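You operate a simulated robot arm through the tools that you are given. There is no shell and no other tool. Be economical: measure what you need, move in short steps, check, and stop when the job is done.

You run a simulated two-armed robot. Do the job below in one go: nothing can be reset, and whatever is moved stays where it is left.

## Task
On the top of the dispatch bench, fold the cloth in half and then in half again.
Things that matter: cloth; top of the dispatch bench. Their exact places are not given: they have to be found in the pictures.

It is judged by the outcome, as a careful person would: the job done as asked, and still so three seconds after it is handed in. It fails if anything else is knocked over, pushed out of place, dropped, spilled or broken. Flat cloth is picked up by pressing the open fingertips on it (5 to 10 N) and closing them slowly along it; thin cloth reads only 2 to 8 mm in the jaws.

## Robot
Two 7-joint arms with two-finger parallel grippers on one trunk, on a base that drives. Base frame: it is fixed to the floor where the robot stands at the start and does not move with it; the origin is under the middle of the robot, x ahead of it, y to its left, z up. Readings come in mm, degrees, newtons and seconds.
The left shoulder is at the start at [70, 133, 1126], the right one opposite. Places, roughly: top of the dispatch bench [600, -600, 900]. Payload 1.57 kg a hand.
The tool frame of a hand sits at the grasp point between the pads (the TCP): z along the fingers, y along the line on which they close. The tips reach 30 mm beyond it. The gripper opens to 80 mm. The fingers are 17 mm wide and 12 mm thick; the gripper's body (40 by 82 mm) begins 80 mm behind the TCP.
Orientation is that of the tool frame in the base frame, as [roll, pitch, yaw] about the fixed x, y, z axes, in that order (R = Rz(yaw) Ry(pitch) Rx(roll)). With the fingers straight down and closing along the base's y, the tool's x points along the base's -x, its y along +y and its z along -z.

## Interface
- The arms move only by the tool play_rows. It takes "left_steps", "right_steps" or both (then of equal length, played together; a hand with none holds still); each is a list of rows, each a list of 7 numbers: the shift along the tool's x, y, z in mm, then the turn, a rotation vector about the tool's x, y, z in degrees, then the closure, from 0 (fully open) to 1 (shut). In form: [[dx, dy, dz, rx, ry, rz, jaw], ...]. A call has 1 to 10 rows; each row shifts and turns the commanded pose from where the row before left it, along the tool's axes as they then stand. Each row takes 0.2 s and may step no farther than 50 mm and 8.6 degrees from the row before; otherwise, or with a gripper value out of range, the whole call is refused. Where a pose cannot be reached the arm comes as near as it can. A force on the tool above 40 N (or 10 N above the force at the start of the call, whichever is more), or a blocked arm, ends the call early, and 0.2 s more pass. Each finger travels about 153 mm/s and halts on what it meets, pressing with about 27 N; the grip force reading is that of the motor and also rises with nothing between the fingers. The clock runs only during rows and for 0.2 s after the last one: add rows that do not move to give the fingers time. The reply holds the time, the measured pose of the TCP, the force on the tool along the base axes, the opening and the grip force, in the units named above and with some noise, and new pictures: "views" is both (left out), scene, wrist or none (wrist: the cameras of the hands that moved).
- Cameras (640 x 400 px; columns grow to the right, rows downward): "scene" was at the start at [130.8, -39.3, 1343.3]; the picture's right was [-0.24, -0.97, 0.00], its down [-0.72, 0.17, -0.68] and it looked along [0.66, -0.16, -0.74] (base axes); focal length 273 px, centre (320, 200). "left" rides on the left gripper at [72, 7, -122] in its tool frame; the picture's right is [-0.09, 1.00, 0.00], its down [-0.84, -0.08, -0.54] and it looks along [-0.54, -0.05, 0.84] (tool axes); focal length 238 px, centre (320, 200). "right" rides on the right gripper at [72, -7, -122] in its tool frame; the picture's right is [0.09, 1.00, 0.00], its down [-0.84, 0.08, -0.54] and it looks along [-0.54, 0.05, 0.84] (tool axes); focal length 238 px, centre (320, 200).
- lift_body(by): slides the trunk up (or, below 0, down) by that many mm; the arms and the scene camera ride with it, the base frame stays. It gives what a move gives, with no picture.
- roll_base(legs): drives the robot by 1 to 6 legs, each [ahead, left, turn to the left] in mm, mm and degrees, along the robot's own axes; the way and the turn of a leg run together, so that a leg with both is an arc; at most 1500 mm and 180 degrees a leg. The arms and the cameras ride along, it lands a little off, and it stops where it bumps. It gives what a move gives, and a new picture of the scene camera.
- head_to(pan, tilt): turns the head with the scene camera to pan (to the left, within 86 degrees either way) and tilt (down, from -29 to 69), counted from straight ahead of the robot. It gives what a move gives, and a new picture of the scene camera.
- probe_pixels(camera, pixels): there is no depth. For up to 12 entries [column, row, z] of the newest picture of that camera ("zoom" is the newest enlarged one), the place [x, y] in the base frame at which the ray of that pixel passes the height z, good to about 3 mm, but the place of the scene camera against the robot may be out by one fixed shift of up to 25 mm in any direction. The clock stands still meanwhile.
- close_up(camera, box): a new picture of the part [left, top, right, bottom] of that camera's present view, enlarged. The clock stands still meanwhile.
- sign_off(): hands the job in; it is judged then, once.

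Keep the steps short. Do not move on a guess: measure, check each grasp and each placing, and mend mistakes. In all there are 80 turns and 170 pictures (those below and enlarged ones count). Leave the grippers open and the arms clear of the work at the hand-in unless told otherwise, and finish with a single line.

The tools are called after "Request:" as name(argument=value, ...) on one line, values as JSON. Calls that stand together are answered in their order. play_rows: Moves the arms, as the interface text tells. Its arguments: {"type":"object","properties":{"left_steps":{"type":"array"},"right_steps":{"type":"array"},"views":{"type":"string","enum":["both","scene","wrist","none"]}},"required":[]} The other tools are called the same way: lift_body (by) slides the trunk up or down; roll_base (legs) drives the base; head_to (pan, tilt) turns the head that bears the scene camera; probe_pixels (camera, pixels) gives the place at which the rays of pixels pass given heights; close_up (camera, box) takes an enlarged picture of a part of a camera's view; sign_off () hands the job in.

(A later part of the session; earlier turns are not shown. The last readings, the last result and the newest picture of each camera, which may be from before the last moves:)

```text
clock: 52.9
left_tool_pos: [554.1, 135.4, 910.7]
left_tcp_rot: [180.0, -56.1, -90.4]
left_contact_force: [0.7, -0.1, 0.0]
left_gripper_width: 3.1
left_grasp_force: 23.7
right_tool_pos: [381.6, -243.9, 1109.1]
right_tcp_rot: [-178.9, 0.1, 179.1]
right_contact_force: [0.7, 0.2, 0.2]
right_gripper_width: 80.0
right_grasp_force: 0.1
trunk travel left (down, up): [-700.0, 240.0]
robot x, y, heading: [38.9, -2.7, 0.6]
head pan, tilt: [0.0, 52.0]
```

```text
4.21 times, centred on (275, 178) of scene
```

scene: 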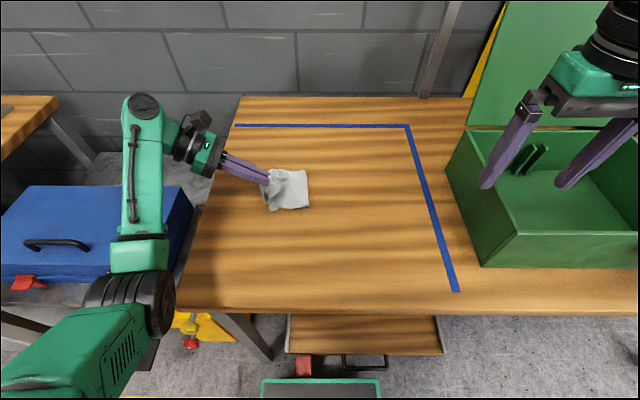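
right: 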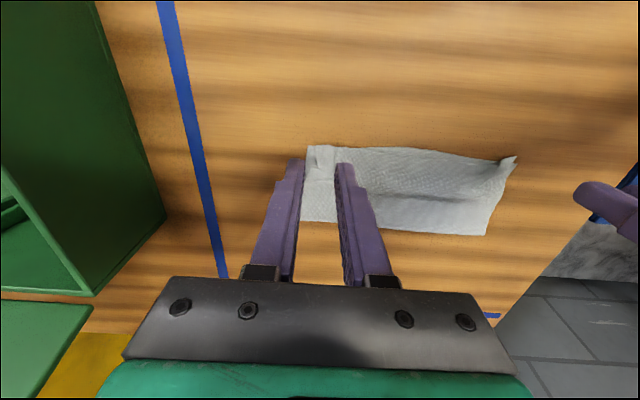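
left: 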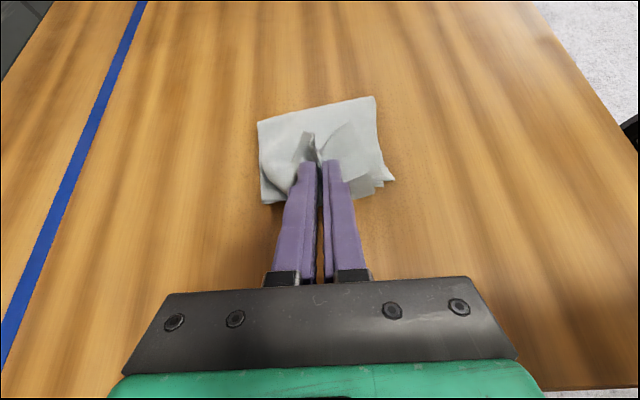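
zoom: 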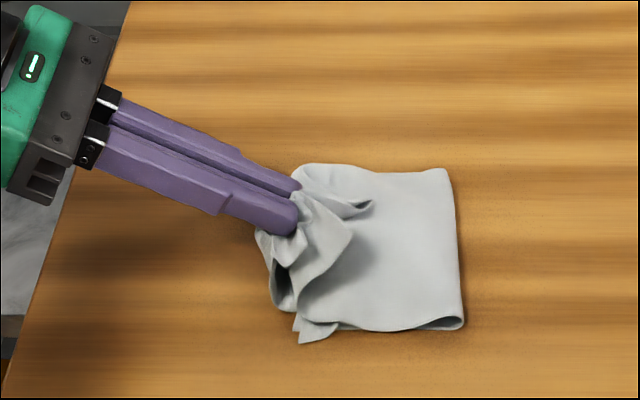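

The end is over the left edge, but the hem corners still point inwards (right). I'll tilt further, to about 80°, keeping the tips where they are, so the hem turns upwards.

Request:
play_rows(left_steps=[[-2.6, 0, -0.9, 0, 6, 0, 1], [-2.6, 0, -0.9, 0, 6, 0, 1], [-2.6, 0, -0.9, 0, 6, 0, 1], [-2.6, 0, -0.9, 0, 6, 0, 1], [0, 0, 0, 0, 0, 0, 1]])

Request:
close_up(camera="scene", box=[210, 130, 340, 225])

```text
clock: 54.0
left_tool_pos: [555.7, 144.7, 904.0]
left_tcp_rot: [-179.8, -80.3, -90.6]
left_contact_force: [0.7, -0.2, 0.4]
left_gripper_width: 3.2
left_grasp_force: 24.8
right_tool_pos: [382.2, -244.6, 1109.0]
right_tcp_rot: [-178.8, 0.0, 179.1]
right_contact_force: [0.0, 0.2, 0.3]
right_gripper_width: 80.0
right_grasp_force: 0.2
trunk travel left (down, up): [-700.0, 240.0]
robot x, y, heading: [34.5, -2.5, 0.7]
head pan, tilt: [0.0, 52.0]
```

scene: 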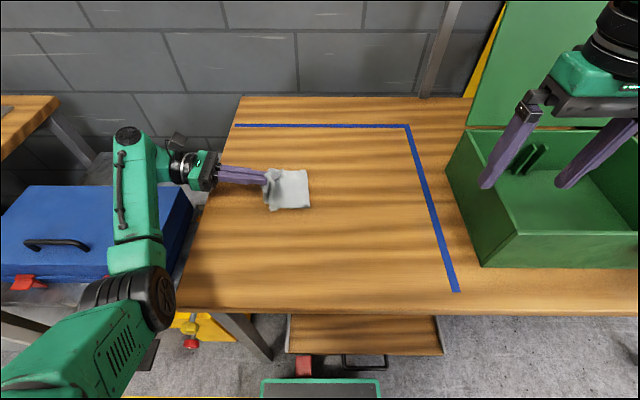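
left: 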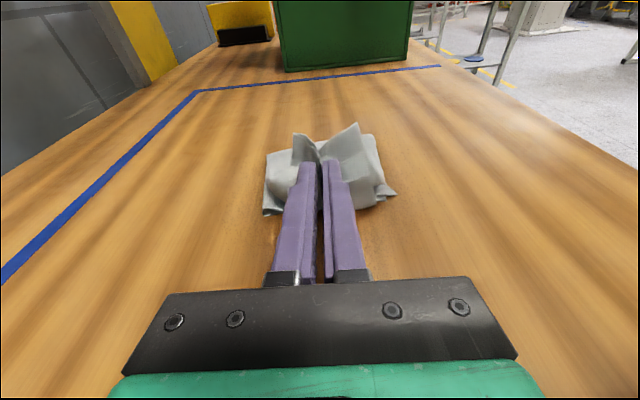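

```text
4.21 times, centred on (275, 178) of scene
```

zoom: 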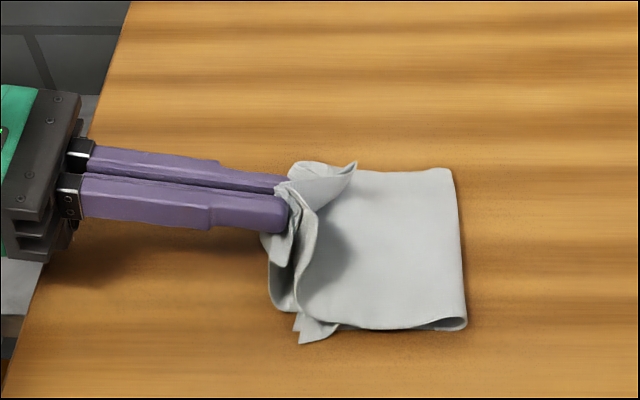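

The hem now points straight up. I'll tilt another 12° while rising slightly, so it leans outwards, then open and draw the hand away to the left.

Request:
play_rows(left_steps=[[6, 0, -1, 0, 6, 0, 1], [6, 0, -1, 0, 6, 0, 1], [0, 0, 0, 0, 0, 0, 1], [0, 0, 0, 0, 0, 0, 0.85], [0, 0, 0, 0, 0, 0, 0.5], [0, 0, 0, 0, 0, 0, 0.2]])

Request:
close_up(camera="scene", box=[210, 130, 340, 225])

```text
clock: 55.5
left_tool_pos: [555.8, 144.4, 915.9]
left_tcp_rot: [0.1, -87.8, 89.6]
left_contact_force: [-0.1, 0.0, 0.5]
left_gripper_width: 63.8
left_grasp_force: 0.1
right_tool_pos: [382.6, -243.4, 1109.4]
right_tcp_rot: [-178.7, 0.0, 179.0]
right_contact_force: [-0.7, 0.1, -0.4]
right_gripper_width: 80.1
right_grasp_force: 0.1
trunk travel left (down, up): [-700.0, 240.0]
robot x, y, heading: [34.6, -3.4, 0.4]
head pan, tilt: [0.0, 52.0]
```

scene: 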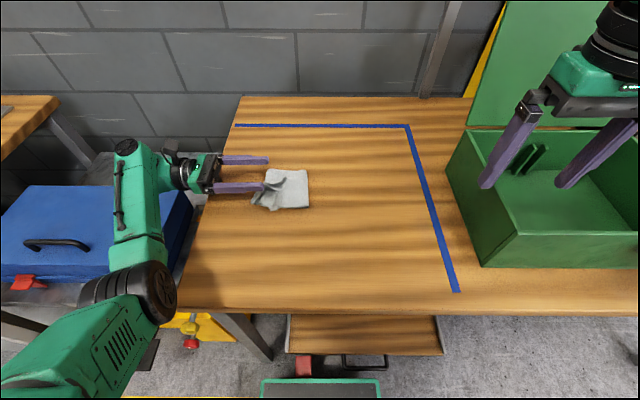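
left: 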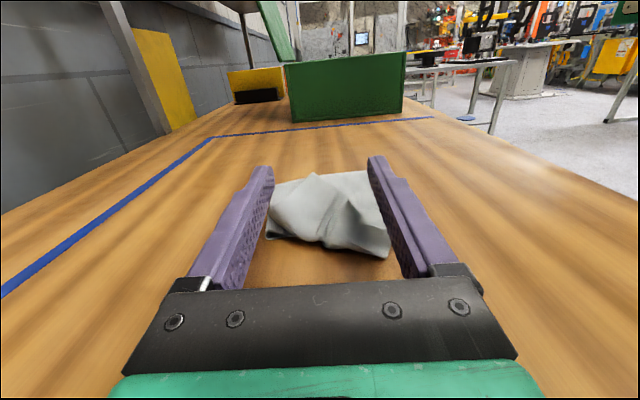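

```text
4.21 times, centred on (275, 178) of scene
```

zoom: 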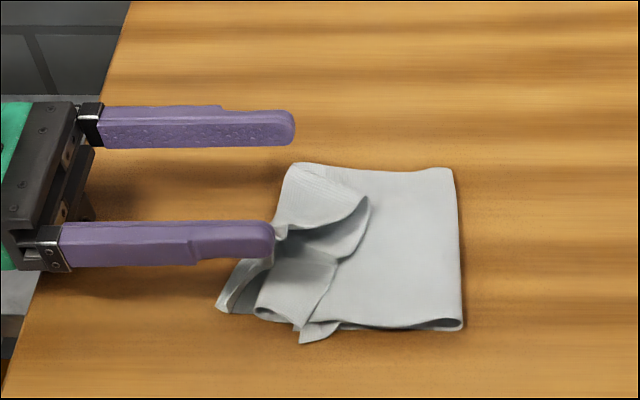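

It is partly turned out: the near corner fell outwards, but the far part is folded inwards. I'll back the hand off to the left and raise it to look.

Request:
play_rows(left_steps=[[0, 0, -20, 0, 0, 0, 0.2], [10, 0, -20, 0, -4, 0, 0.2], [30, 0, 0, 0, -8, 0, 0.2], [30, 0, 0, 0, -8, 0, 0.2], [20, 0, 0, 0, -8, 0, 0.2], [10, 0, 0, 0, -8, 0, 0.2]])

Request:
close_up(camera="scene", box=[230, 140, 340, 225])

```text
clock: 56.9
left_tool_pos: [555.6, 167.6, 1013.9]
left_tcp_rot: [179.9, -55.9, -90.1]
left_contact_force: [0.1, -0.9, -0.2]
left_gripper_width: 63.7
left_grasp_force: 0.1
right_tool_pos: [381.6, -243.9, 1109.9]
right_tcp_rot: [-178.9, 0.1, 179.1]
right_contact_force: [0.7, 0.0, -0.5]
right_gripper_width: 79.8
right_grasp_force: 0.1
trunk travel left (down, up): [-700.0, 240.0]
robot x, y, heading: [36.8, -2.2, 0.4]
head pan, tilt: [0.0, 52.0]
```

scene: 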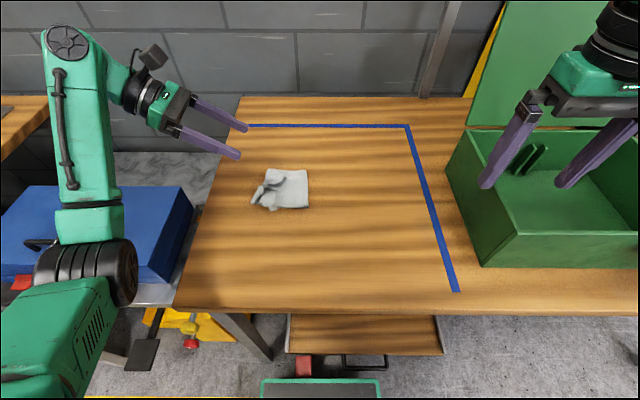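
left: 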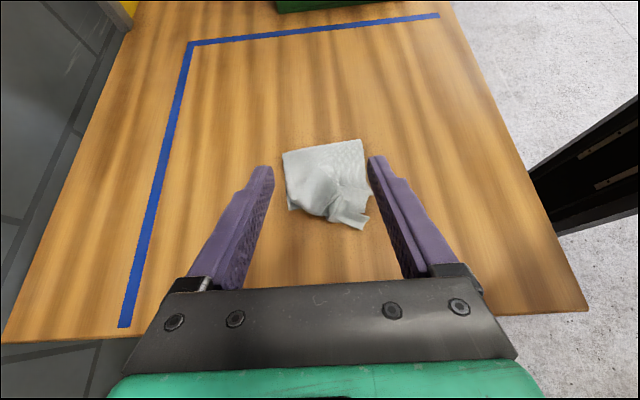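

```text
4.71 times, centred on (285, 182) of scene
```

zoom: 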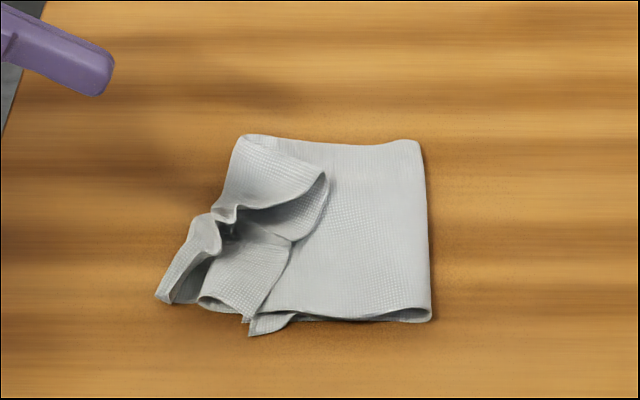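

The far corner of the flap is folded inwards (zoom (320,185)) and stands slightly proud. The closed right fingers can sweep it outwards. I'll bring the right hand closed to a viewing spot above the cloth and measure.

Request:
play_rows(left_steps=[[0, 0, 0, 0, -8, 0, 0.2], [0, 0, 0, 0, -8, 0, 0.2], [0, 0, -10, 0, -8, 0, 0.2], [0, 0, -10, 0, -8, 0, 0.2], [0, 0, 0, 0, 0, 0, 0.2], [0, 0, 0, 0, 0, 0, 0.2], [0, 0, 0, 0, 0, 0, 0.2], [0, 0, 0, 0, 0, 0, 0.2]], right_steps=[[-20, 28, 12, 0, 0, 0, 1], [-20, 28, 12, 0, 0, 0, 1], [-20, 28, 12, 0, 0, 0, 1], [-20, 28, 12, 0, 0, 0, 1], [-20, 28, 12, 0, 0, 0, 1], [-20, 28, 12, 0, 0, 0, 1], [-20, 28, 12, 0, 0, 0, 1], [0, 0, 10, 0, 0, 0, 1]])

Request:
close_up(camera="right", box=[300, 100, 500, 225])

```text
clock: 58.6
left_tool_pos: [557.5, 179.3, 1029.5]
left_tcp_rot: [180.0, -24.0, -90.3]
left_contact_force: [0.5, 0.0, -0.2]
left_gripper_width: 63.9
left_grasp_force: 0.1
right_tool_pos: [522.9, -53.2, 1010.0]
right_tcp_rot: [-178.8, 0.0, 179.1]
right_contact_force: [0.2, 0.1, 0.8]
right_gripper_width: 0.0
right_grasp_force: 21.1
trunk travel left (down, up): [-700.0, 240.0]
robot x, y, heading: [38.5, -3.2, 0.6]
head pan, tilt: [0.0, 52.0]
```

scene: 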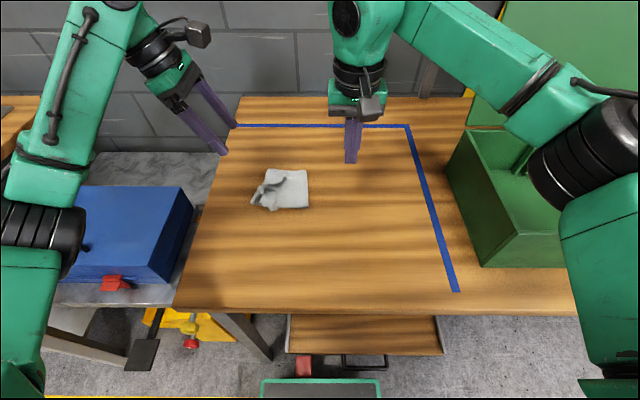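
right: 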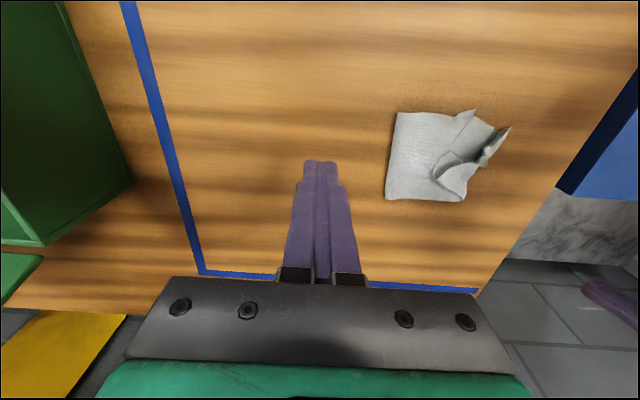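
left: 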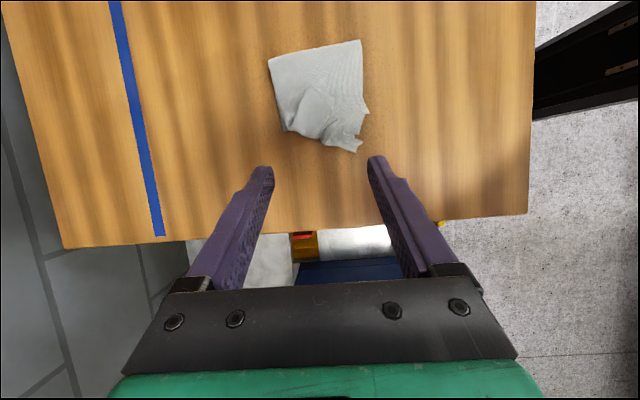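

```text
3.20 times, centred on (400, 162) of right
```

zoom: 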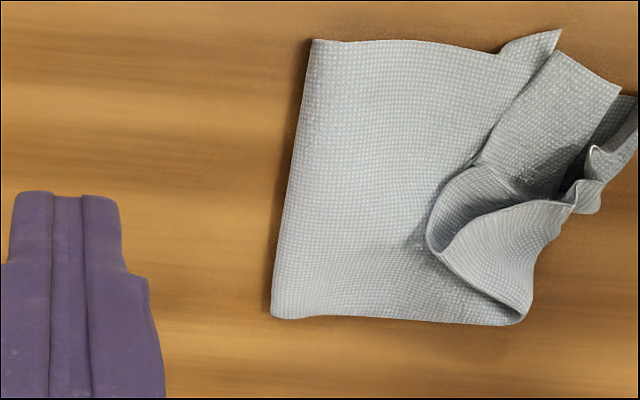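

Request:
probe_pixels(camera="zoom", pixels=[[430, 230, 865], [475, 165, 865], [550, 55, 865], [525, 318, 863], [272, 316, 861], [313, 40, 861], [555, 32, 862], [575, 200, 870], [630, 100, 862]])

```text
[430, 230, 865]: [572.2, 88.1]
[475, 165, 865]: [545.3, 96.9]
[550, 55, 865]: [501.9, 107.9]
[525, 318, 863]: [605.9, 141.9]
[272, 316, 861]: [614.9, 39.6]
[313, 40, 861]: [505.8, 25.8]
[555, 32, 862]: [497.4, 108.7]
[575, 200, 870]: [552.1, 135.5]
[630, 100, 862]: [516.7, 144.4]
```

The flap was carried too far: the second fold sits at y ≈ 26–40 instead of about 2, and its end is crumpled. I'll undo this fold by gripping the crumpled end, laying it back to the right and pulling it flat. First the right hand goes away, and the left hand straightens above the crumple at about (555,130).

Request:
play_rows(left_steps=[[0, 0, 0, 0, -8, 0, 0.5], [0, 0, 0, 0, -8, 0, 0.5], [0, 0, 0, 0, -8, 0, 0.5], [12, 0, 18, 0, 0, 0, 0.5], [12, 0, 18, 0, 0, 0, 0.5], [12, 0, 18, 0, 0, 0, 0.5], [8, 0, 15, 0, 0, 0, 0.5], [0, 0, 0, 0, 0, 0, 0.5]], right_steps=[[20, -28, -12, 0, 0, 0, 1], [20, -28, -12, 0, 0, 0, 1], [20, -28, -12, 0, 0, 0, 1], [20, -28, -12, 0, 0, 0, 1], [20, -28, -12, 0, 0, 0, 1], [20, -28, -12, 0, 0, 0, 0.6], [20, -28, -12, 0, 0, 0, 0.6], [0, 0, 0, 0, 0, 0, 0.6]], views="none")

Request:
close_up(camera="left", box=[200, 60, 440, 210])

```text
clock: 60.5
left_tool_pos: [555.9, 136.7, 960.1]
left_tcp_rot: [179.9, -0.1, -90.3]
left_contact_force: [-0.1, -0.2, -0.1]
left_gripper_width: 40.1
left_grasp_force: 0.0
right_tool_pos: [383.3, -245.1, 1098.6]
right_tcp_rot: [-178.7, -0.1, 179.3]
right_contact_force: [0.3, 0.4, -0.6]
right_gripper_width: 32.1
right_grasp_force: 0.0
trunk travel left (down, up): [-700.0, 240.0]
robot x, y, heading: [38.7, -1.6, 0.6]
head pan, tilt: [0.0, 52.0]
```

```text
2.67 times, centred on (320, 135) of left
```

zoom: 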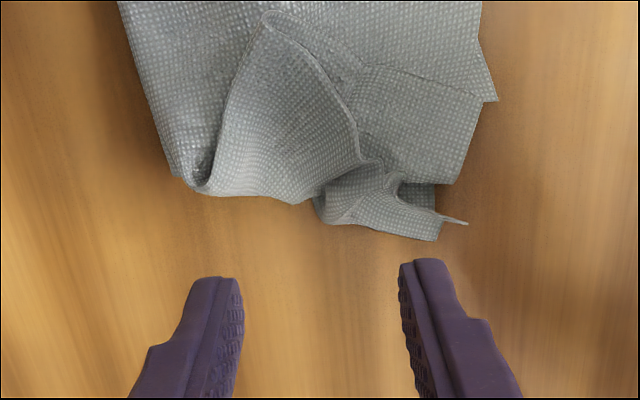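

Request:
probe_pixels(camera="zoom", pixels=[[345, 195, 868], [270, 20, 870], [300, 195, 864], [440, 240, 862], [495, 100, 861], [440, 185, 862], [362, 165, 870], [190, 190, 864], [310, 100, 870]])

```text
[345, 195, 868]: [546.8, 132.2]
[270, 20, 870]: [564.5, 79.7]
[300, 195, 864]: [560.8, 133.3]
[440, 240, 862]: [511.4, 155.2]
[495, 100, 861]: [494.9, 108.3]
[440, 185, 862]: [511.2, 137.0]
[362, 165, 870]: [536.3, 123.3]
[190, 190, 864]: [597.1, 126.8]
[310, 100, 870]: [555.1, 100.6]
```

I'll grip at the crumple (547, 131), lowering in small steps.

Request:
play_rows(left_steps=[[3, 4.5, 18, 0, 0, 0, 0.6], [3, 4.5, 18, 0, 0, 0, 0.6], [0, 0, 16, 0, 0, 0, 0.6], [0, 0, 8, 0, 0, 0, 0.6], [0, 0, 5, 0, 0, 0, 0.6], [0, 0, 2.5, 0, 0, 0, 0.6], [0, 0, 0, 0, 0, 0, 0.6]], views="wrist")

```text
clock: 62.0
left_tool_pos: [545.6, 129.6, 891.8]
left_tcp_rot: [-180.0, -0.1, -90.3]
left_contact_force: [-0.3, -0.8, 3.3]
left_gripper_width: 31.8
left_grasp_force: 0.1
right_tool_pos: [384.2, -245.8, 1097.2]
right_tcp_rot: [-178.9, -0.1, 179.2]
right_contact_force: [0.1, -0.7, 0.1]
right_gripper_width: 32.0
right_grasp_force: 0.2
trunk travel left (down, up): [-700.0, 240.0]
robot x, y, heading: [35.1, -0.2, 0.3]
head pan, tilt: [0.0, 52.0]
```

left: 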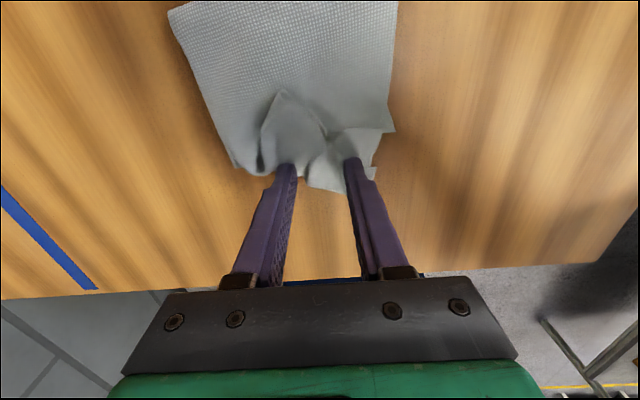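

The crumple is between the pads. I'll move 4 mm further in and close slowly.

Request:
play_rows(left_steps=[[4, 0, 0, 0, 0, 0, 0.6], [0, 0, 0.4, 0, 0, 0, 0.66], [0, 0, 0, 0, 0, 0, 0.72], [0, 0, 0, 0, 0, 0, 0.78], [0, 0, 0, 0, 0, 0, 0.84], [0, 0, 0, 0, 0, 0, 0.9], [0, 0, 0, 0, 0, 0, 0.96], [0, 0, 0, 0, 0, 0, 1], [0, 0, 0, 0, 0, 0, 1]], views="none")

```text
clock: 64.0
left_tool_pos: [546.1, 126.0, 893.4]
left_tcp_rot: [-179.9, -0.1, -90.4]
left_contact_force: [-0.2, -0.1, 2.4]
left_gripper_width: 2.3
left_grasp_force: 23.9
right_tool_pos: [382.9, -246.6, 1098.4]
right_tcp_rot: [-178.8, 0.0, 179.1]
right_contact_force: [0.4, 0.0, -0.3]
right_gripper_width: 32.2
right_grasp_force: 0.2
trunk travel left (down, up): [-700.0, 240.0]
robot x, y, heading: [38.4, -1.5, 0.5]
head pan, tilt: [0.0, 52.0]
```

It reads 2.3 mm. I'll lift and carry it to the right, up about 110 mm, and look.

Request:
play_rows(left_steps=[[3, 0, -18, 0, 0, 0, 1], [8, 0, -18, 0, 0, 0, 1], [14, 0, -18, 0, 0, 0, 1], [17, 0, -18, 0, 0, 0, 1], [20, 0, -16, 0, 0, 0, 1], [20, 0, -14, 0, 0, 0, 1], [20, 0, -10, 0, 0, 0, 1]], views="wrist")

Request:
close_up(camera="scene", box=[220, 100, 400, 225])

```text
clock: 65.7
left_tool_pos: [546.7, 24.5, 1005.1]
left_tcp_rot: [-180.0, 0.0, -90.2]
left_contact_force: [0.2, 0.2, 0.6]
left_gripper_width: 2.7
left_grasp_force: 23.7
right_tool_pos: [383.2, -247.6, 1097.8]
right_tcp_rot: [-178.8, 0.0, 179.0]
right_contact_force: [-0.3, -0.3, 0.4]
right_gripper_width: 32.1
right_grasp_force: 0.1
trunk travel left (down, up): [-700.0, 240.0]
robot x, y, heading: [33.3, -1.9, 0.5]
head pan, tilt: [0.0, 52.0]
```

left: 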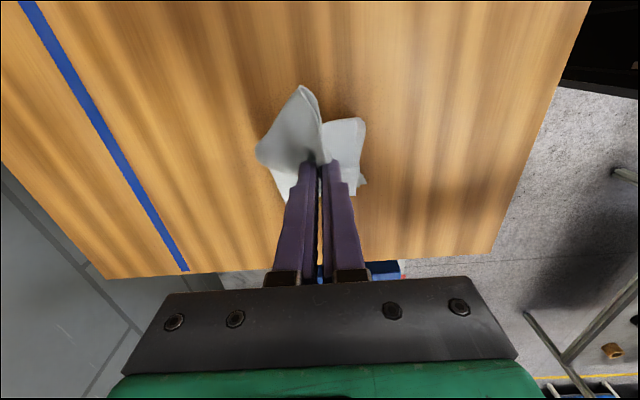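

```text
3.20 times, centred on (310, 162) of scene
```

zoom: 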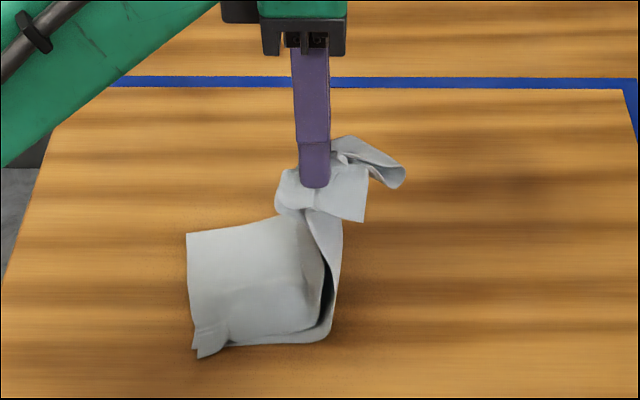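

The end is held and its corners stick out to the right, not drooping. I'll look closely at whether both layers are in the grip.

Request:
close_up(camera="left", box=[230, 70, 400, 210])

```text
2.86 times, centred on (315, 140) of left
```

zoom: 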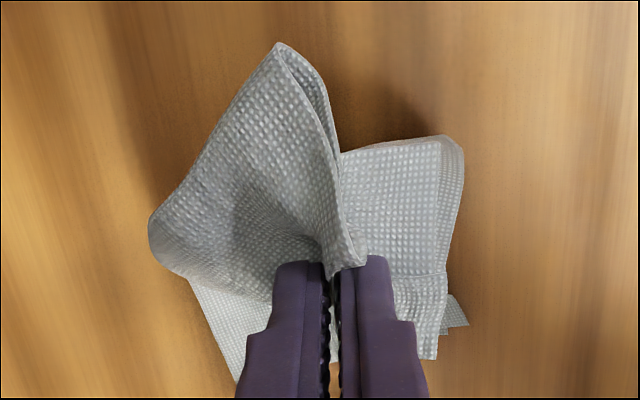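

The grip is slightly twisted. The clean way is to lay this end back down to the right and pull it gently flat. I'll carry it down along the arc to y ≈ −100.

Request:
play_rows(left_steps=[[18, 0, 2, 0, 0, 0, 1], [20, 0, 4, 0, 0, 0, 1], [20, 0, 8, 0, 0, 0, 1], [18, 0, 12, 0, 0, 0, 1], [16, 0, 16, 0, 0, 0, 1], [14, 0, 18, 0, 0, 0, 1], [12, 0, 20, 0, 0, 0, 1], [7, 0, 20, 0, 0, 0, 1], [3, 0, 6, 0, 0, 0, 1], [0, 0, 0, 0, 0, 0, 1]])

Request:
close_up(camera="scene", box=[230, 130, 400, 235])

```text
clock: 67.8
left_tool_pos: [544.0, -105.6, 899.7]
left_tcp_rot: [-180.0, -0.1, -90.3]
left_contact_force: [0.9, -1.1, 1.2]
left_gripper_width: 2.3
left_grasp_force: 24.2
right_tool_pos: [383.6, -245.5, 1098.5]
right_tcp_rot: [-178.8, -0.2, 179.1]
right_contact_force: [-0.5, 0.0, 0.7]
right_gripper_width: 32.1
right_grasp_force: 0.1
trunk travel left (down, up): [-700.0, 240.0]
robot x, y, heading: [34.5, -0.0, 0.3]
head pan, tilt: [0.0, 52.0]
```

scene: 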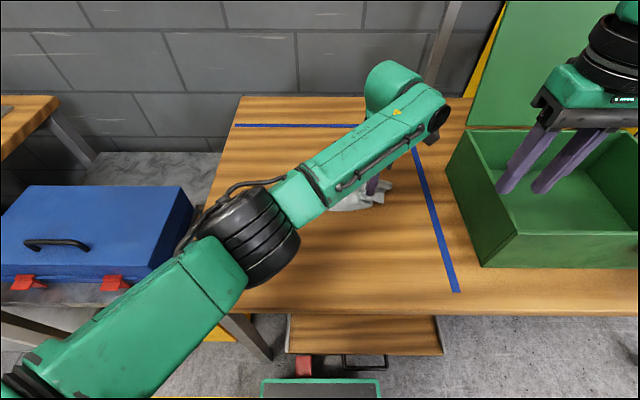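
left: 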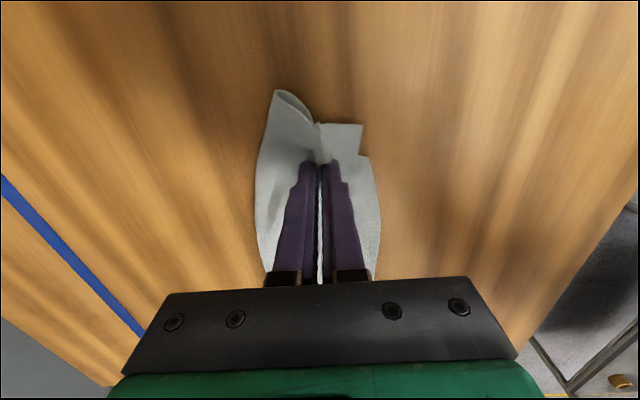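

```text
3.76 times, centred on (315, 182) of scene
```

zoom: 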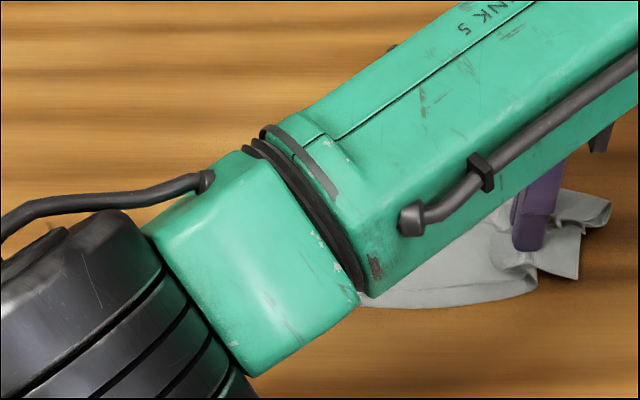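

It is laid back with the end out to the right. I'll lower, open slowly, raise, and move the arm aside to view the strip.

Request:
play_rows(left_steps=[[0, 0, 6, 0, 0, 0, 1], [0, 0, 0, 0, 0, 0, 0.9], [0, 0, 0, 0, 0, 0, 0.75], [0, 0, 0, 0, 0, 0, 0.5], [0, 0, -15, 0, 0, 0, 0.5], [0, 0, -30, 0, 0, 0, 0.5], [-30, 0, -30, 0, 0, 0, 0.5], [-40, 10, -20, 0, 0, 0, 0.5], [-45, 10, 0, 0, 0, 0, 0.5], [-45, 10, 0, 0, 0, 0, 0.5]], views="none")

Request:
play_rows(left_steps=[[-45, 10, -10, 0, 0, 8.5, 0.5], [-40, 10, -10, 0, 0, 8.5, 0.5], [-20, 10, -5, 0, 0, 8.5, 0.5], [0, 0, 0, 0, 0, 8.5, 0.5], [0, 0, 0, 0, 0, 8.5, 0.5], [0, 0, 0, 0, 0, 8.5, 0.5], [0, 0, 0, 0, 0, 8.5, 0.5], [0, 0, 0, 0, 0, 8.5, 0.5], [0, 0, 0, 0, 0, 8.5, 0.5], [0, 0, 0, 0, 0, 8.5, 0.5]], views="scene")

Request:
close_up(camera="scene", box=[240, 140, 410, 235])

```text
clock: 70.0
left_tool_pos: [514.8, 58.0, 989.6]
left_tcp_rot: [180.0, -0.1, -90.3]
left_contact_force: [-0.1, 0.2, 0.4]
left_gripper_width: 39.9
left_grasp_force: 0.1
right_tool_pos: [383.0, -244.3, 1099.1]
right_tcp_rot: [-178.7, 0.0, 179.0]
right_contact_force: [-0.2, 0.4, -1.0]
right_gripper_width: 32.3
right_grasp_force: 0.0
trunk travel left (down, up): [-700.0, 240.0]
robot x, y, heading: [37.2, 0.4, 0.7]
head pan, tilt: [0.0, 52.0]
```

```text
clock: 72.2
left_tool_pos: [500.2, 163.3, 1012.7]
left_tcp_rot: [-179.8, 0.0, -175.5]
left_contact_force: [0.4, -0.5, -0.5]
left_gripper_width: 40.1
left_grasp_force: 0.0
right_tool_pos: [382.2, -245.9, 1097.1]
right_tcp_rot: [-178.7, 0.0, 179.1]
right_contact_force: [-0.1, -1.5, 0.1]
right_gripper_width: 32.1
right_grasp_force: 0.1
trunk travel left (down, up): [-700.0, 240.0]
robot x, y, heading: [35.0, -1.2, 0.6]
head pan, tilt: [0.0, 52.0]
```

scene: 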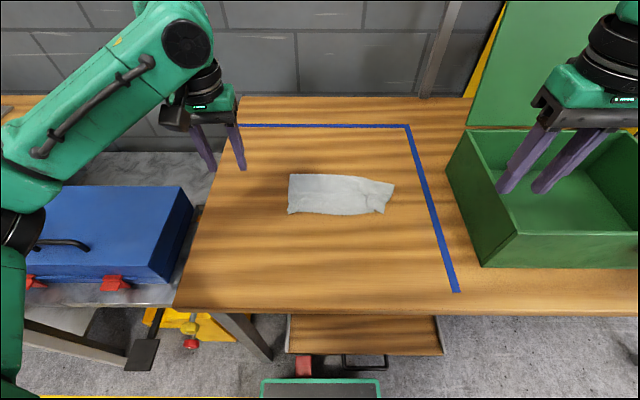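

```text
3.76 times, centred on (325, 188) of scene
```

zoom: 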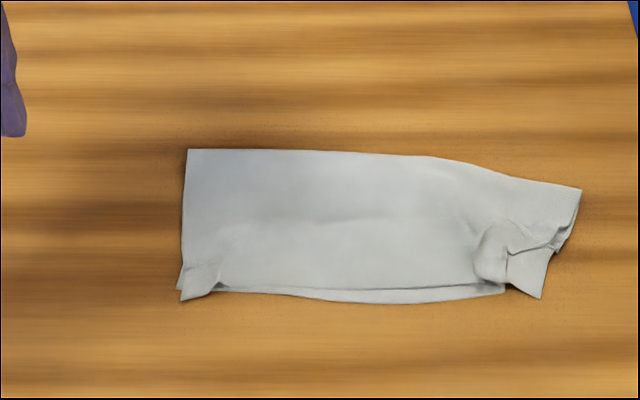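

The strip is whole again, shifted to the right, with a neat left end. New plan, using the method that worked before: the left hand grips the middle of the left end, both layers. It lifts the strip until it hangs, lays the lower half to the right, then lays the upper half back to the left. I'll measure first and turn the left hand.

Request:
probe_pixels(camera="zoom", pixels=[[188, 150, 861], [181, 298, 861], [580, 190, 861], [541, 297, 861], [505, 290, 861], [400, 155, 861], [340, 302, 861]])

Request:
play_rows(left_steps=[[0, 0, 0, 0, 0, -8.5, 0.5], [0, 0, 0, 0, 0, -8.5, 0.5], [0, 0, 0, 0, 0, -8.5, 0.5], [0, 0, 0, 0, 0, -8.5, 0.5], [0, 0, 0, 0, 0, -8.5, 0.5], [0, 0, 0, 0, 0, -8.5, 0.5], [0, 0, 0, 0, 0, -8.5, 0.5], [0, 0, 0, 0, 0, -8.5, 0.5], [0, 0, 0, 0, 0, -8.5, 0.5], [0, 0, 0, 0, 0, -8.5, 0.5]], views="wrist")

```text
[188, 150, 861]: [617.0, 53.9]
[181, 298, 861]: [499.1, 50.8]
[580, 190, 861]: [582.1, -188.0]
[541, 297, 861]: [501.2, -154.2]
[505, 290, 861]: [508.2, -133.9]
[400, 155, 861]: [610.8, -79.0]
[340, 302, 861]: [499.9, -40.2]
```

```text
clock: 74.5
left_tool_pos: [499.4, 163.9, 1012.2]
left_tcp_rot: [180.0, -0.2, -90.1]
left_contact_force: [0.4, 0.6, 0.5]
left_gripper_width: 39.7
left_grasp_force: 0.0
right_tool_pos: [383.3, -245.8, 1097.8]
right_tcp_rot: [-178.8, 0.0, 179.1]
right_contact_force: [0.3, -0.9, 0.0]
right_gripper_width: 32.2
right_grasp_force: 0.1
trunk travel left (down, up): [-700.0, 240.0]
robot x, y, heading: [36.7, 1.3, 0.5]
head pan, tilt: [0.0, 52.0]
```

left: 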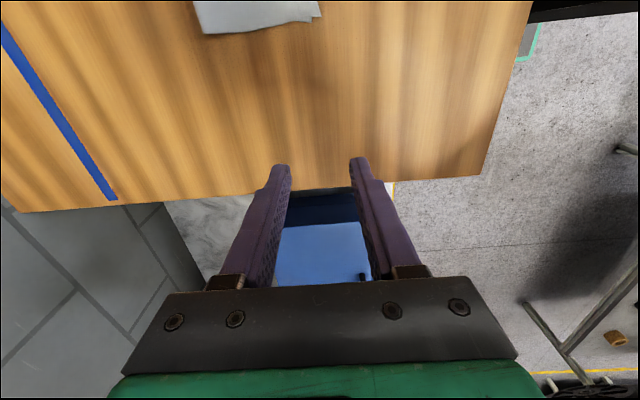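

Request:
play_rows(left_steps=[[25, -14.5, 13, 0, 0, 0, 0.5], [25, -14.5, 13, 0, 0, 0, 0.5], [25, -14.5, 13, 0, 0, 0, 0.5], [25, -14.5, 13, 0, 0, 0, 0.5], [0, 0, 0, 0, 0, 0, 0.5]], views="wrist")

Request:
close_up(camera="left", box=[200, 60, 440, 210])

```text
clock: 75.7
left_tool_pos: [557.3, 64.8, 956.9]
left_tcp_rot: [180.0, 0.0, -90.3]
left_contact_force: [-0.4, 0.0, 0.3]
left_gripper_width: 40.2
left_grasp_force: 0.0
right_tool_pos: [383.2, -245.6, 1097.9]
right_tcp_rot: [-178.8, 0.0, 179.1]
right_contact_force: [-1.0, 0.3, -0.6]
right_gripper_width: 32.0
right_grasp_force: 0.1
trunk travel left (down, up): [-700.0, 240.0]
robot x, y, heading: [36.2, -3.5, 0.3]
head pan, tilt: [0.0, 52.0]
```

left: 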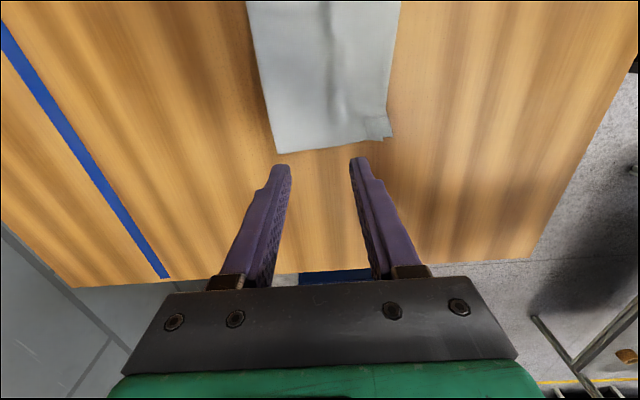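

```text
2.67 times, centred on (320, 135) of left
```

zoom: 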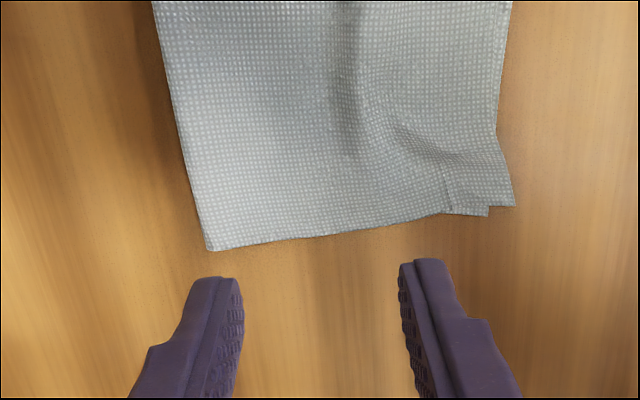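

Request:
probe_pixels(camera="zoom", pixels=[[208, 249, 862], [488, 214, 862], [340, 234, 862], [155, 10, 862], [508, 10, 862]])

```text
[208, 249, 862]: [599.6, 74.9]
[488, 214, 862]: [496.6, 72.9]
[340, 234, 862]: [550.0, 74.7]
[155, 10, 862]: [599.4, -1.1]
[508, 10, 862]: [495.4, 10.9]
```

The left end is at y ≈ 74, with its middle at x ≈ 550. I'll go to (550, 60) and press.

Request:
play_rows(left_steps=[[5, 7, 18, 0, 0, 0, 0.5], [0, 0, 18, 0, 0, 0, 0.5], [0, 0, 18, 0, 0, 0, 0.5], [0, 0, 7, 0, 0, 0, 0.5], [0, 0, 3.5, 0, 0, 0, 0.5], [0, 0, 1, 0, 0, 0, 0.5], [0, 0, 0, 0, 0, 0, 0.5]], views="none")

```text
clock: 77.2
left_tool_pos: [549.6, 57.5, 893.6]
left_tcp_rot: [180.0, -0.3, -90.3]
left_contact_force: [-0.1, 0.9, -0.6]
left_gripper_width: 40.0
left_grasp_force: 0.0
right_tool_pos: [383.4, -244.7, 1098.2]
right_tcp_rot: [-178.8, 0.1, 179.1]
right_contact_force: [-0.7, 0.6, 0.2]
right_gripper_width: 32.0
right_grasp_force: 0.0
trunk travel left (down, up): [-700.0, 240.0]
robot x, y, heading: [34.6, -0.6, 0.3]
head pan, tilt: [0.0, 52.0]
```

No contact yet. I'll press about 3 mm more.

Request:
play_rows(left_steps=[[0, 0, 1.5, 0, 0, 0, 0.5], [0, 0, 1.2, 0, 0, 0, 0.5], [0, 0, 0, 0, 0, 0, 0.5]], views="none")

```text
clock: 78.0
left_tool_pos: [550.3, 58.0, 891.5]
left_tcp_rot: [179.9, -0.1, -90.3]
left_contact_force: [0.1, -0.6, 1.3]
left_gripper_width: 40.2
left_grasp_force: 0.1
right_tool_pos: [383.7, -246.9, 1096.8]
right_tcp_rot: [-178.7, 0.1, 179.1]
right_contact_force: [0.0, -0.1, -0.1]
right_gripper_width: 31.7
right_grasp_force: 0.1
trunk travel left (down, up): [-700.0, 240.0]
robot x, y, heading: [41.1, -6.7, 0.6]
head pan, tilt: [0.0, 52.0]
```

Request:
play_rows(left_steps=[[0, 0, 1.6, 0, 0, 0, 0.5], [0, 0, 0, 0, 0, 0, 0.5]], views="none")

```text
clock: 78.7
left_tool_pos: [548.8, 57.6, 892.0]
left_tcp_rot: [-179.8, -0.1, -90.3]
left_contact_force: [3.3, -0.2, 13.8]
left_gripper_width: 38.9
left_grasp_force: 0.0
right_tool_pos: [381.2, -246.3, 1098.1]
right_tcp_rot: [-179.0, 0.1, 179.1]
right_contact_force: [0.7, 0.0, -0.2]
right_gripper_width: 31.9
right_grasp_force: 0.1
trunk travel left (down, up): [-700.0, 240.0]
robot x, y, heading: [35.6, -2.1, 0.5]
head pan, tilt: [0.0, 52.0]
```

The force is 13.8 N, the same as the earlier two-layer grip. I'll ease slightly and close slowly.

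Request:
play_rows(left_steps=[[0, 0, -0.5, 0, 0, 0, 0.54], [0, 0, 0, 0, 0, 0, 0.59], [0, 0, 0, 0, 0, 0, 0.64], [0, 0, 0, 0, 0, 0, 0.69], [0, 0, 0, 0, 0, 0, 0.74], [0, 0, 0, 0, 0, 0, 0.8], [0, 0, 0, 0, 0, 0, 0.86], [0, 0, 0, 0, 0, 0, 0.93], [0, 0, 0, 0, 0, 0, 1], [0, 0, 0, 0, 0, 0, 1]], views="wrist")

```text
clock: 80.8
left_tool_pos: [547.2, 57.6, 891.5]
left_tcp_rot: [-179.8, 0.0, -90.3]
left_contact_force: [-0.1, -0.4, 16.2]
left_gripper_width: 2.7
left_grasp_force: 23.5
right_tool_pos: [380.5, -246.6, 1098.2]
right_tcp_rot: [-178.9, 0.1, 179.0]
right_contact_force: [-0.4, 0.3, 0.1]
right_gripper_width: 32.0
right_grasp_force: 0.0
trunk travel left (down, up): [-700.0, 240.0]
robot x, y, heading: [34.2, -4.3, 0.4]
head pan, tilt: [0.0, 52.0]
```

left: 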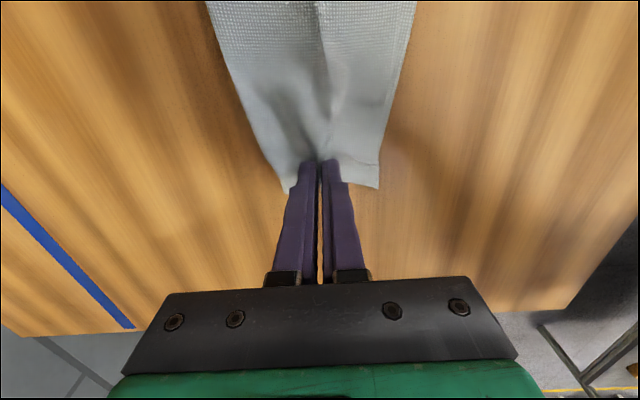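

It reads 2.7 mm. I'll lift high, to z ≈ 1120, moving to y ≈ 0 so the strip hangs.

Request:
play_rows(left_steps=[[4, 0, -18, 0, 0, 0, 1], [6, 0, -22, 0, 0, 0, 1], [6, 0, -24, 0, 0, 0, 1], [6, 0, -24, 0, 0, 0, 1], [6, 0, -24, 0, 0, 0, 1], [6, 0, -24, 0, 0, 0, 1], [6, 0, -24, 0, 0, 0, 1], [6, 0, -24, 0, 0, 0, 1], [6, 0, -24, 0, 0, 0, 1], [5, 0, -22, 0, 0, 0, 1]])

Request:
close_up(camera="scene", box=[250, 60, 450, 240])

```text
clock: 83.0
left_tool_pos: [548.9, 0.1, 1120.5]
left_tcp_rot: [180.0, 0.0, -90.3]
left_contact_force: [0.5, 0.6, 0.1]
left_gripper_width: 2.3
left_grasp_force: 23.6
right_tool_pos: [383.4, -246.4, 1097.7]
right_tcp_rot: [-179.0, 0.0, 179.1]
right_contact_force: [-0.6, 1.0, 0.2]
right_gripper_width: 32.0
right_grasp_force: 0.0
trunk travel left (down, up): [-700.0, 240.0]
robot x, y, heading: [35.2, -0.9, 0.7]
head pan, tilt: [0.0, 52.0]
```

scene: 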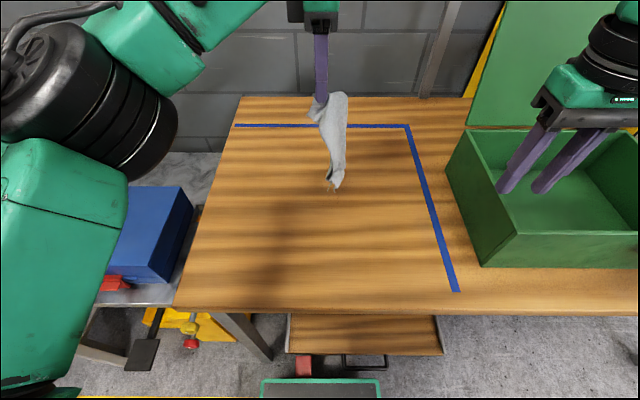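
left: 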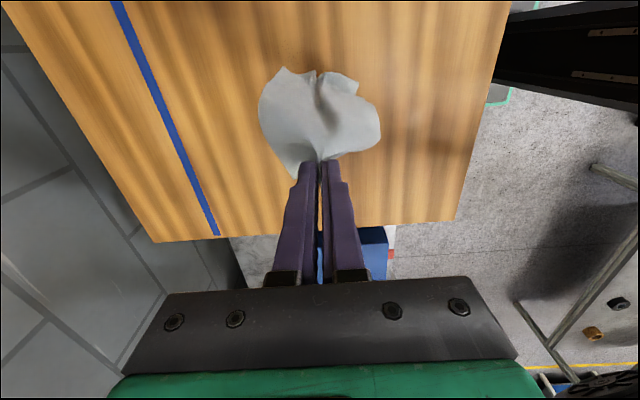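

```text
2.22 times, centred on (350, 150) of scene
```

zoom: 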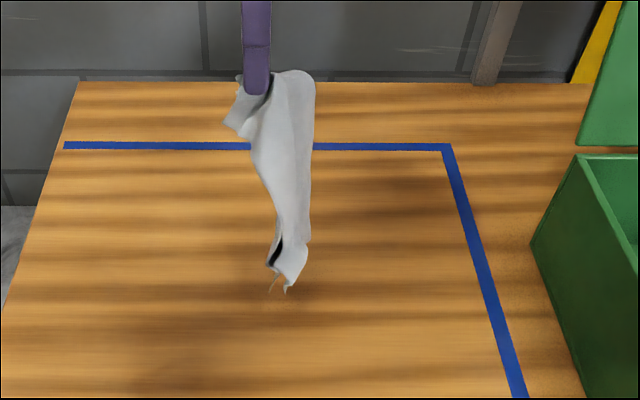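

It hangs well: the body bows to the right and the hem points left, as wanted. I'll measure the bottom end, then set it down.

Request:
probe_pixels(camera="left", pixels=[[285, 68, 865], [358, 88, 865], [316, 72, 865]])

Request:
play_rows(left_steps=[[0, 0, 10, 0, 0, 0, 1], [3, 0, 12, 0, 0, 0, 1], [6, 0, 12, 0, 0, 0, 1], [0, 0, 0, 0, 0, 0, 1]])

Request:
close_up(camera="scene", box=[250, 60, 450, 240])

```text
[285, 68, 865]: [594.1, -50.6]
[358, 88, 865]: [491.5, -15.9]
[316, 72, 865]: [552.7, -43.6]
```

```text
clock: 84.0
left_tool_pos: [550.9, -8.3, 1086.4]
left_tcp_rot: [-179.9, -0.2, -90.3]
left_contact_force: [0.2, -0.4, 0.1]
left_gripper_width: 2.6
left_grasp_force: 23.8
right_tool_pos: [383.3, -246.8, 1097.9]
right_tcp_rot: [-178.7, 0.0, 179.2]
right_contact_force: [-0.6, 0.6, 0.3]
right_gripper_width: 32.2
right_grasp_force: 0.1
trunk travel left (down, up): [-700.0, 240.0]
robot x, y, heading: [35.9, -0.7, 0.6]
head pan, tilt: [0.0, 52.0]
```

scene: 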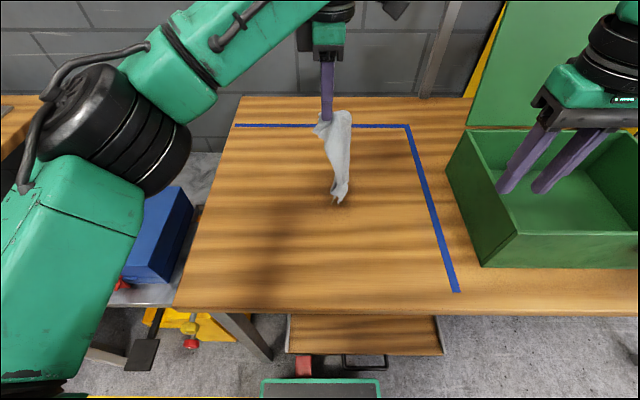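
left: 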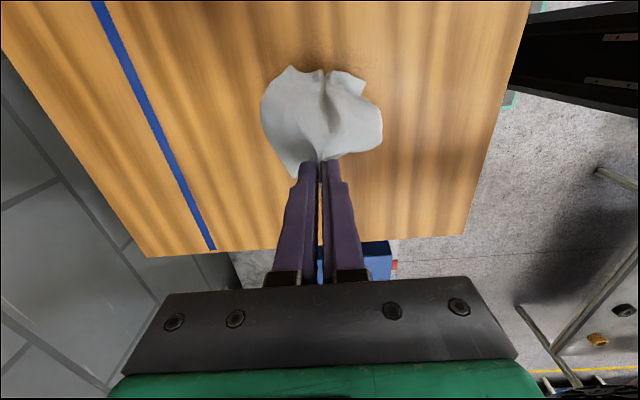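

```text
2.22 times, centred on (350, 150) of scene
```

zoom: 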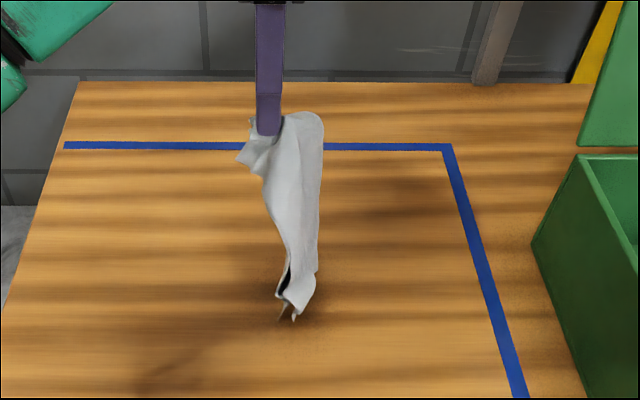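

The bottom is just about touching. I'll carry on down and to the right so the lower half lays out to the right.

Request:
play_rows(left_steps=[[4, 0, 15, 0, 0, 0, 1], [10, 0, 12, 0, 0, 0, 1], [14, 0, 12, 0, 0, 0, 1], [15, 0, 12, 0, 0, 0, 1], [15, 0, 12, 0, 0, 0, 1], [15, 0, 12, 0, 0, 0, 1], [12, 0, 10, 0, 0, 0, 1], [0, 0, 0, 0, 0, 0, 1]])

Request:
close_up(camera="scene", box=[260, 90, 430, 240])

```text
clock: 85.8
left_tool_pos: [548.7, -94.5, 1003.8]
left_tcp_rot: [180.0, -0.1, -90.3]
left_contact_force: [0.2, 0.3, -0.2]
left_gripper_width: 2.8
left_grasp_force: 23.9
right_tool_pos: [384.1, -246.0, 1098.2]
right_tcp_rot: [-178.8, 0.0, 179.1]
right_contact_force: [-0.5, 0.4, 0.8]
right_gripper_width: 32.1
right_grasp_force: 0.0
trunk travel left (down, up): [-700.0, 240.0]
robot x, y, heading: [38.4, -2.3, 0.1]
head pan, tilt: [0.0, 52.0]
```

scene: 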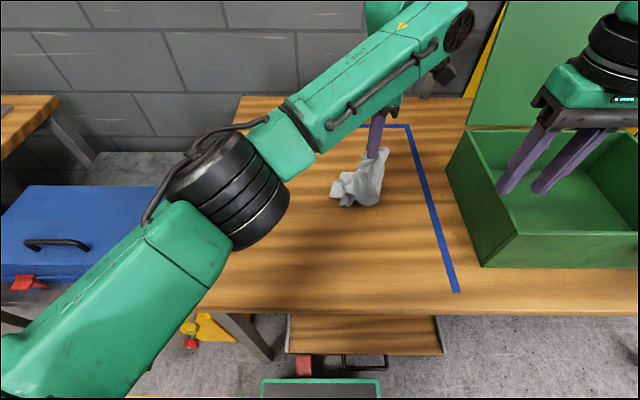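
left: 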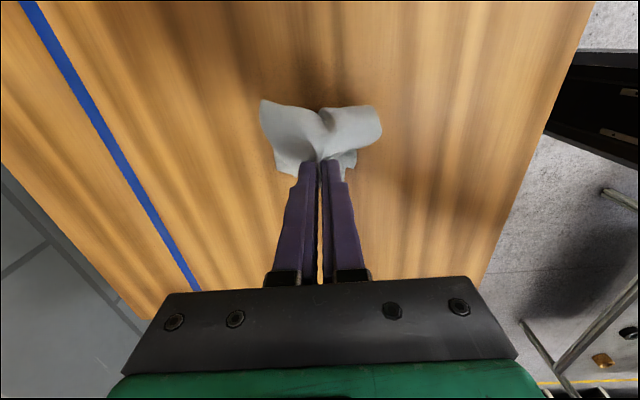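

```text
2.67 times, centred on (345, 165) of scene
```

zoom: 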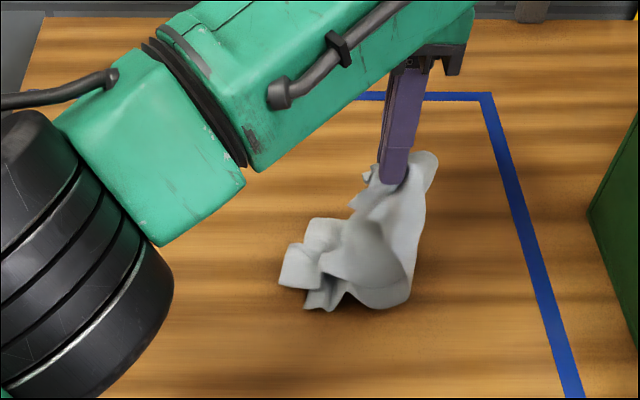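

Request:
probe_pixels(camera="zoom", pixels=[[280, 283, 861], [312, 220, 861], [305, 308, 861], [410, 300, 861], [330, 310, 861]])

Request:
close_up(camera="right", box=[320, 60, 640, 260])

```text
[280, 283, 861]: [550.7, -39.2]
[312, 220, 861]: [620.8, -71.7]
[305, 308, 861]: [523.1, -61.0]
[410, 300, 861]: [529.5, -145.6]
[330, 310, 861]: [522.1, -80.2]
```

```text
2.00 times, centred on (480, 160) of right
```

zoom: 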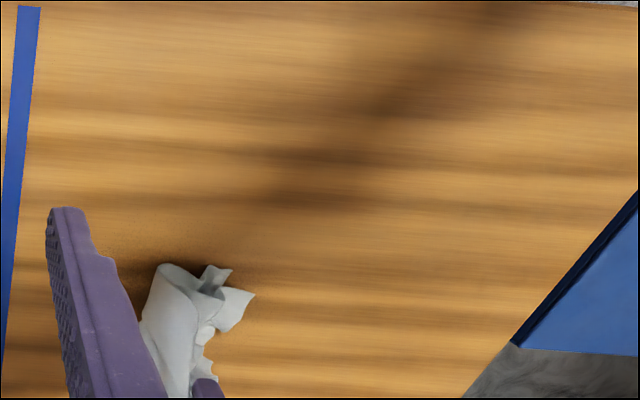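

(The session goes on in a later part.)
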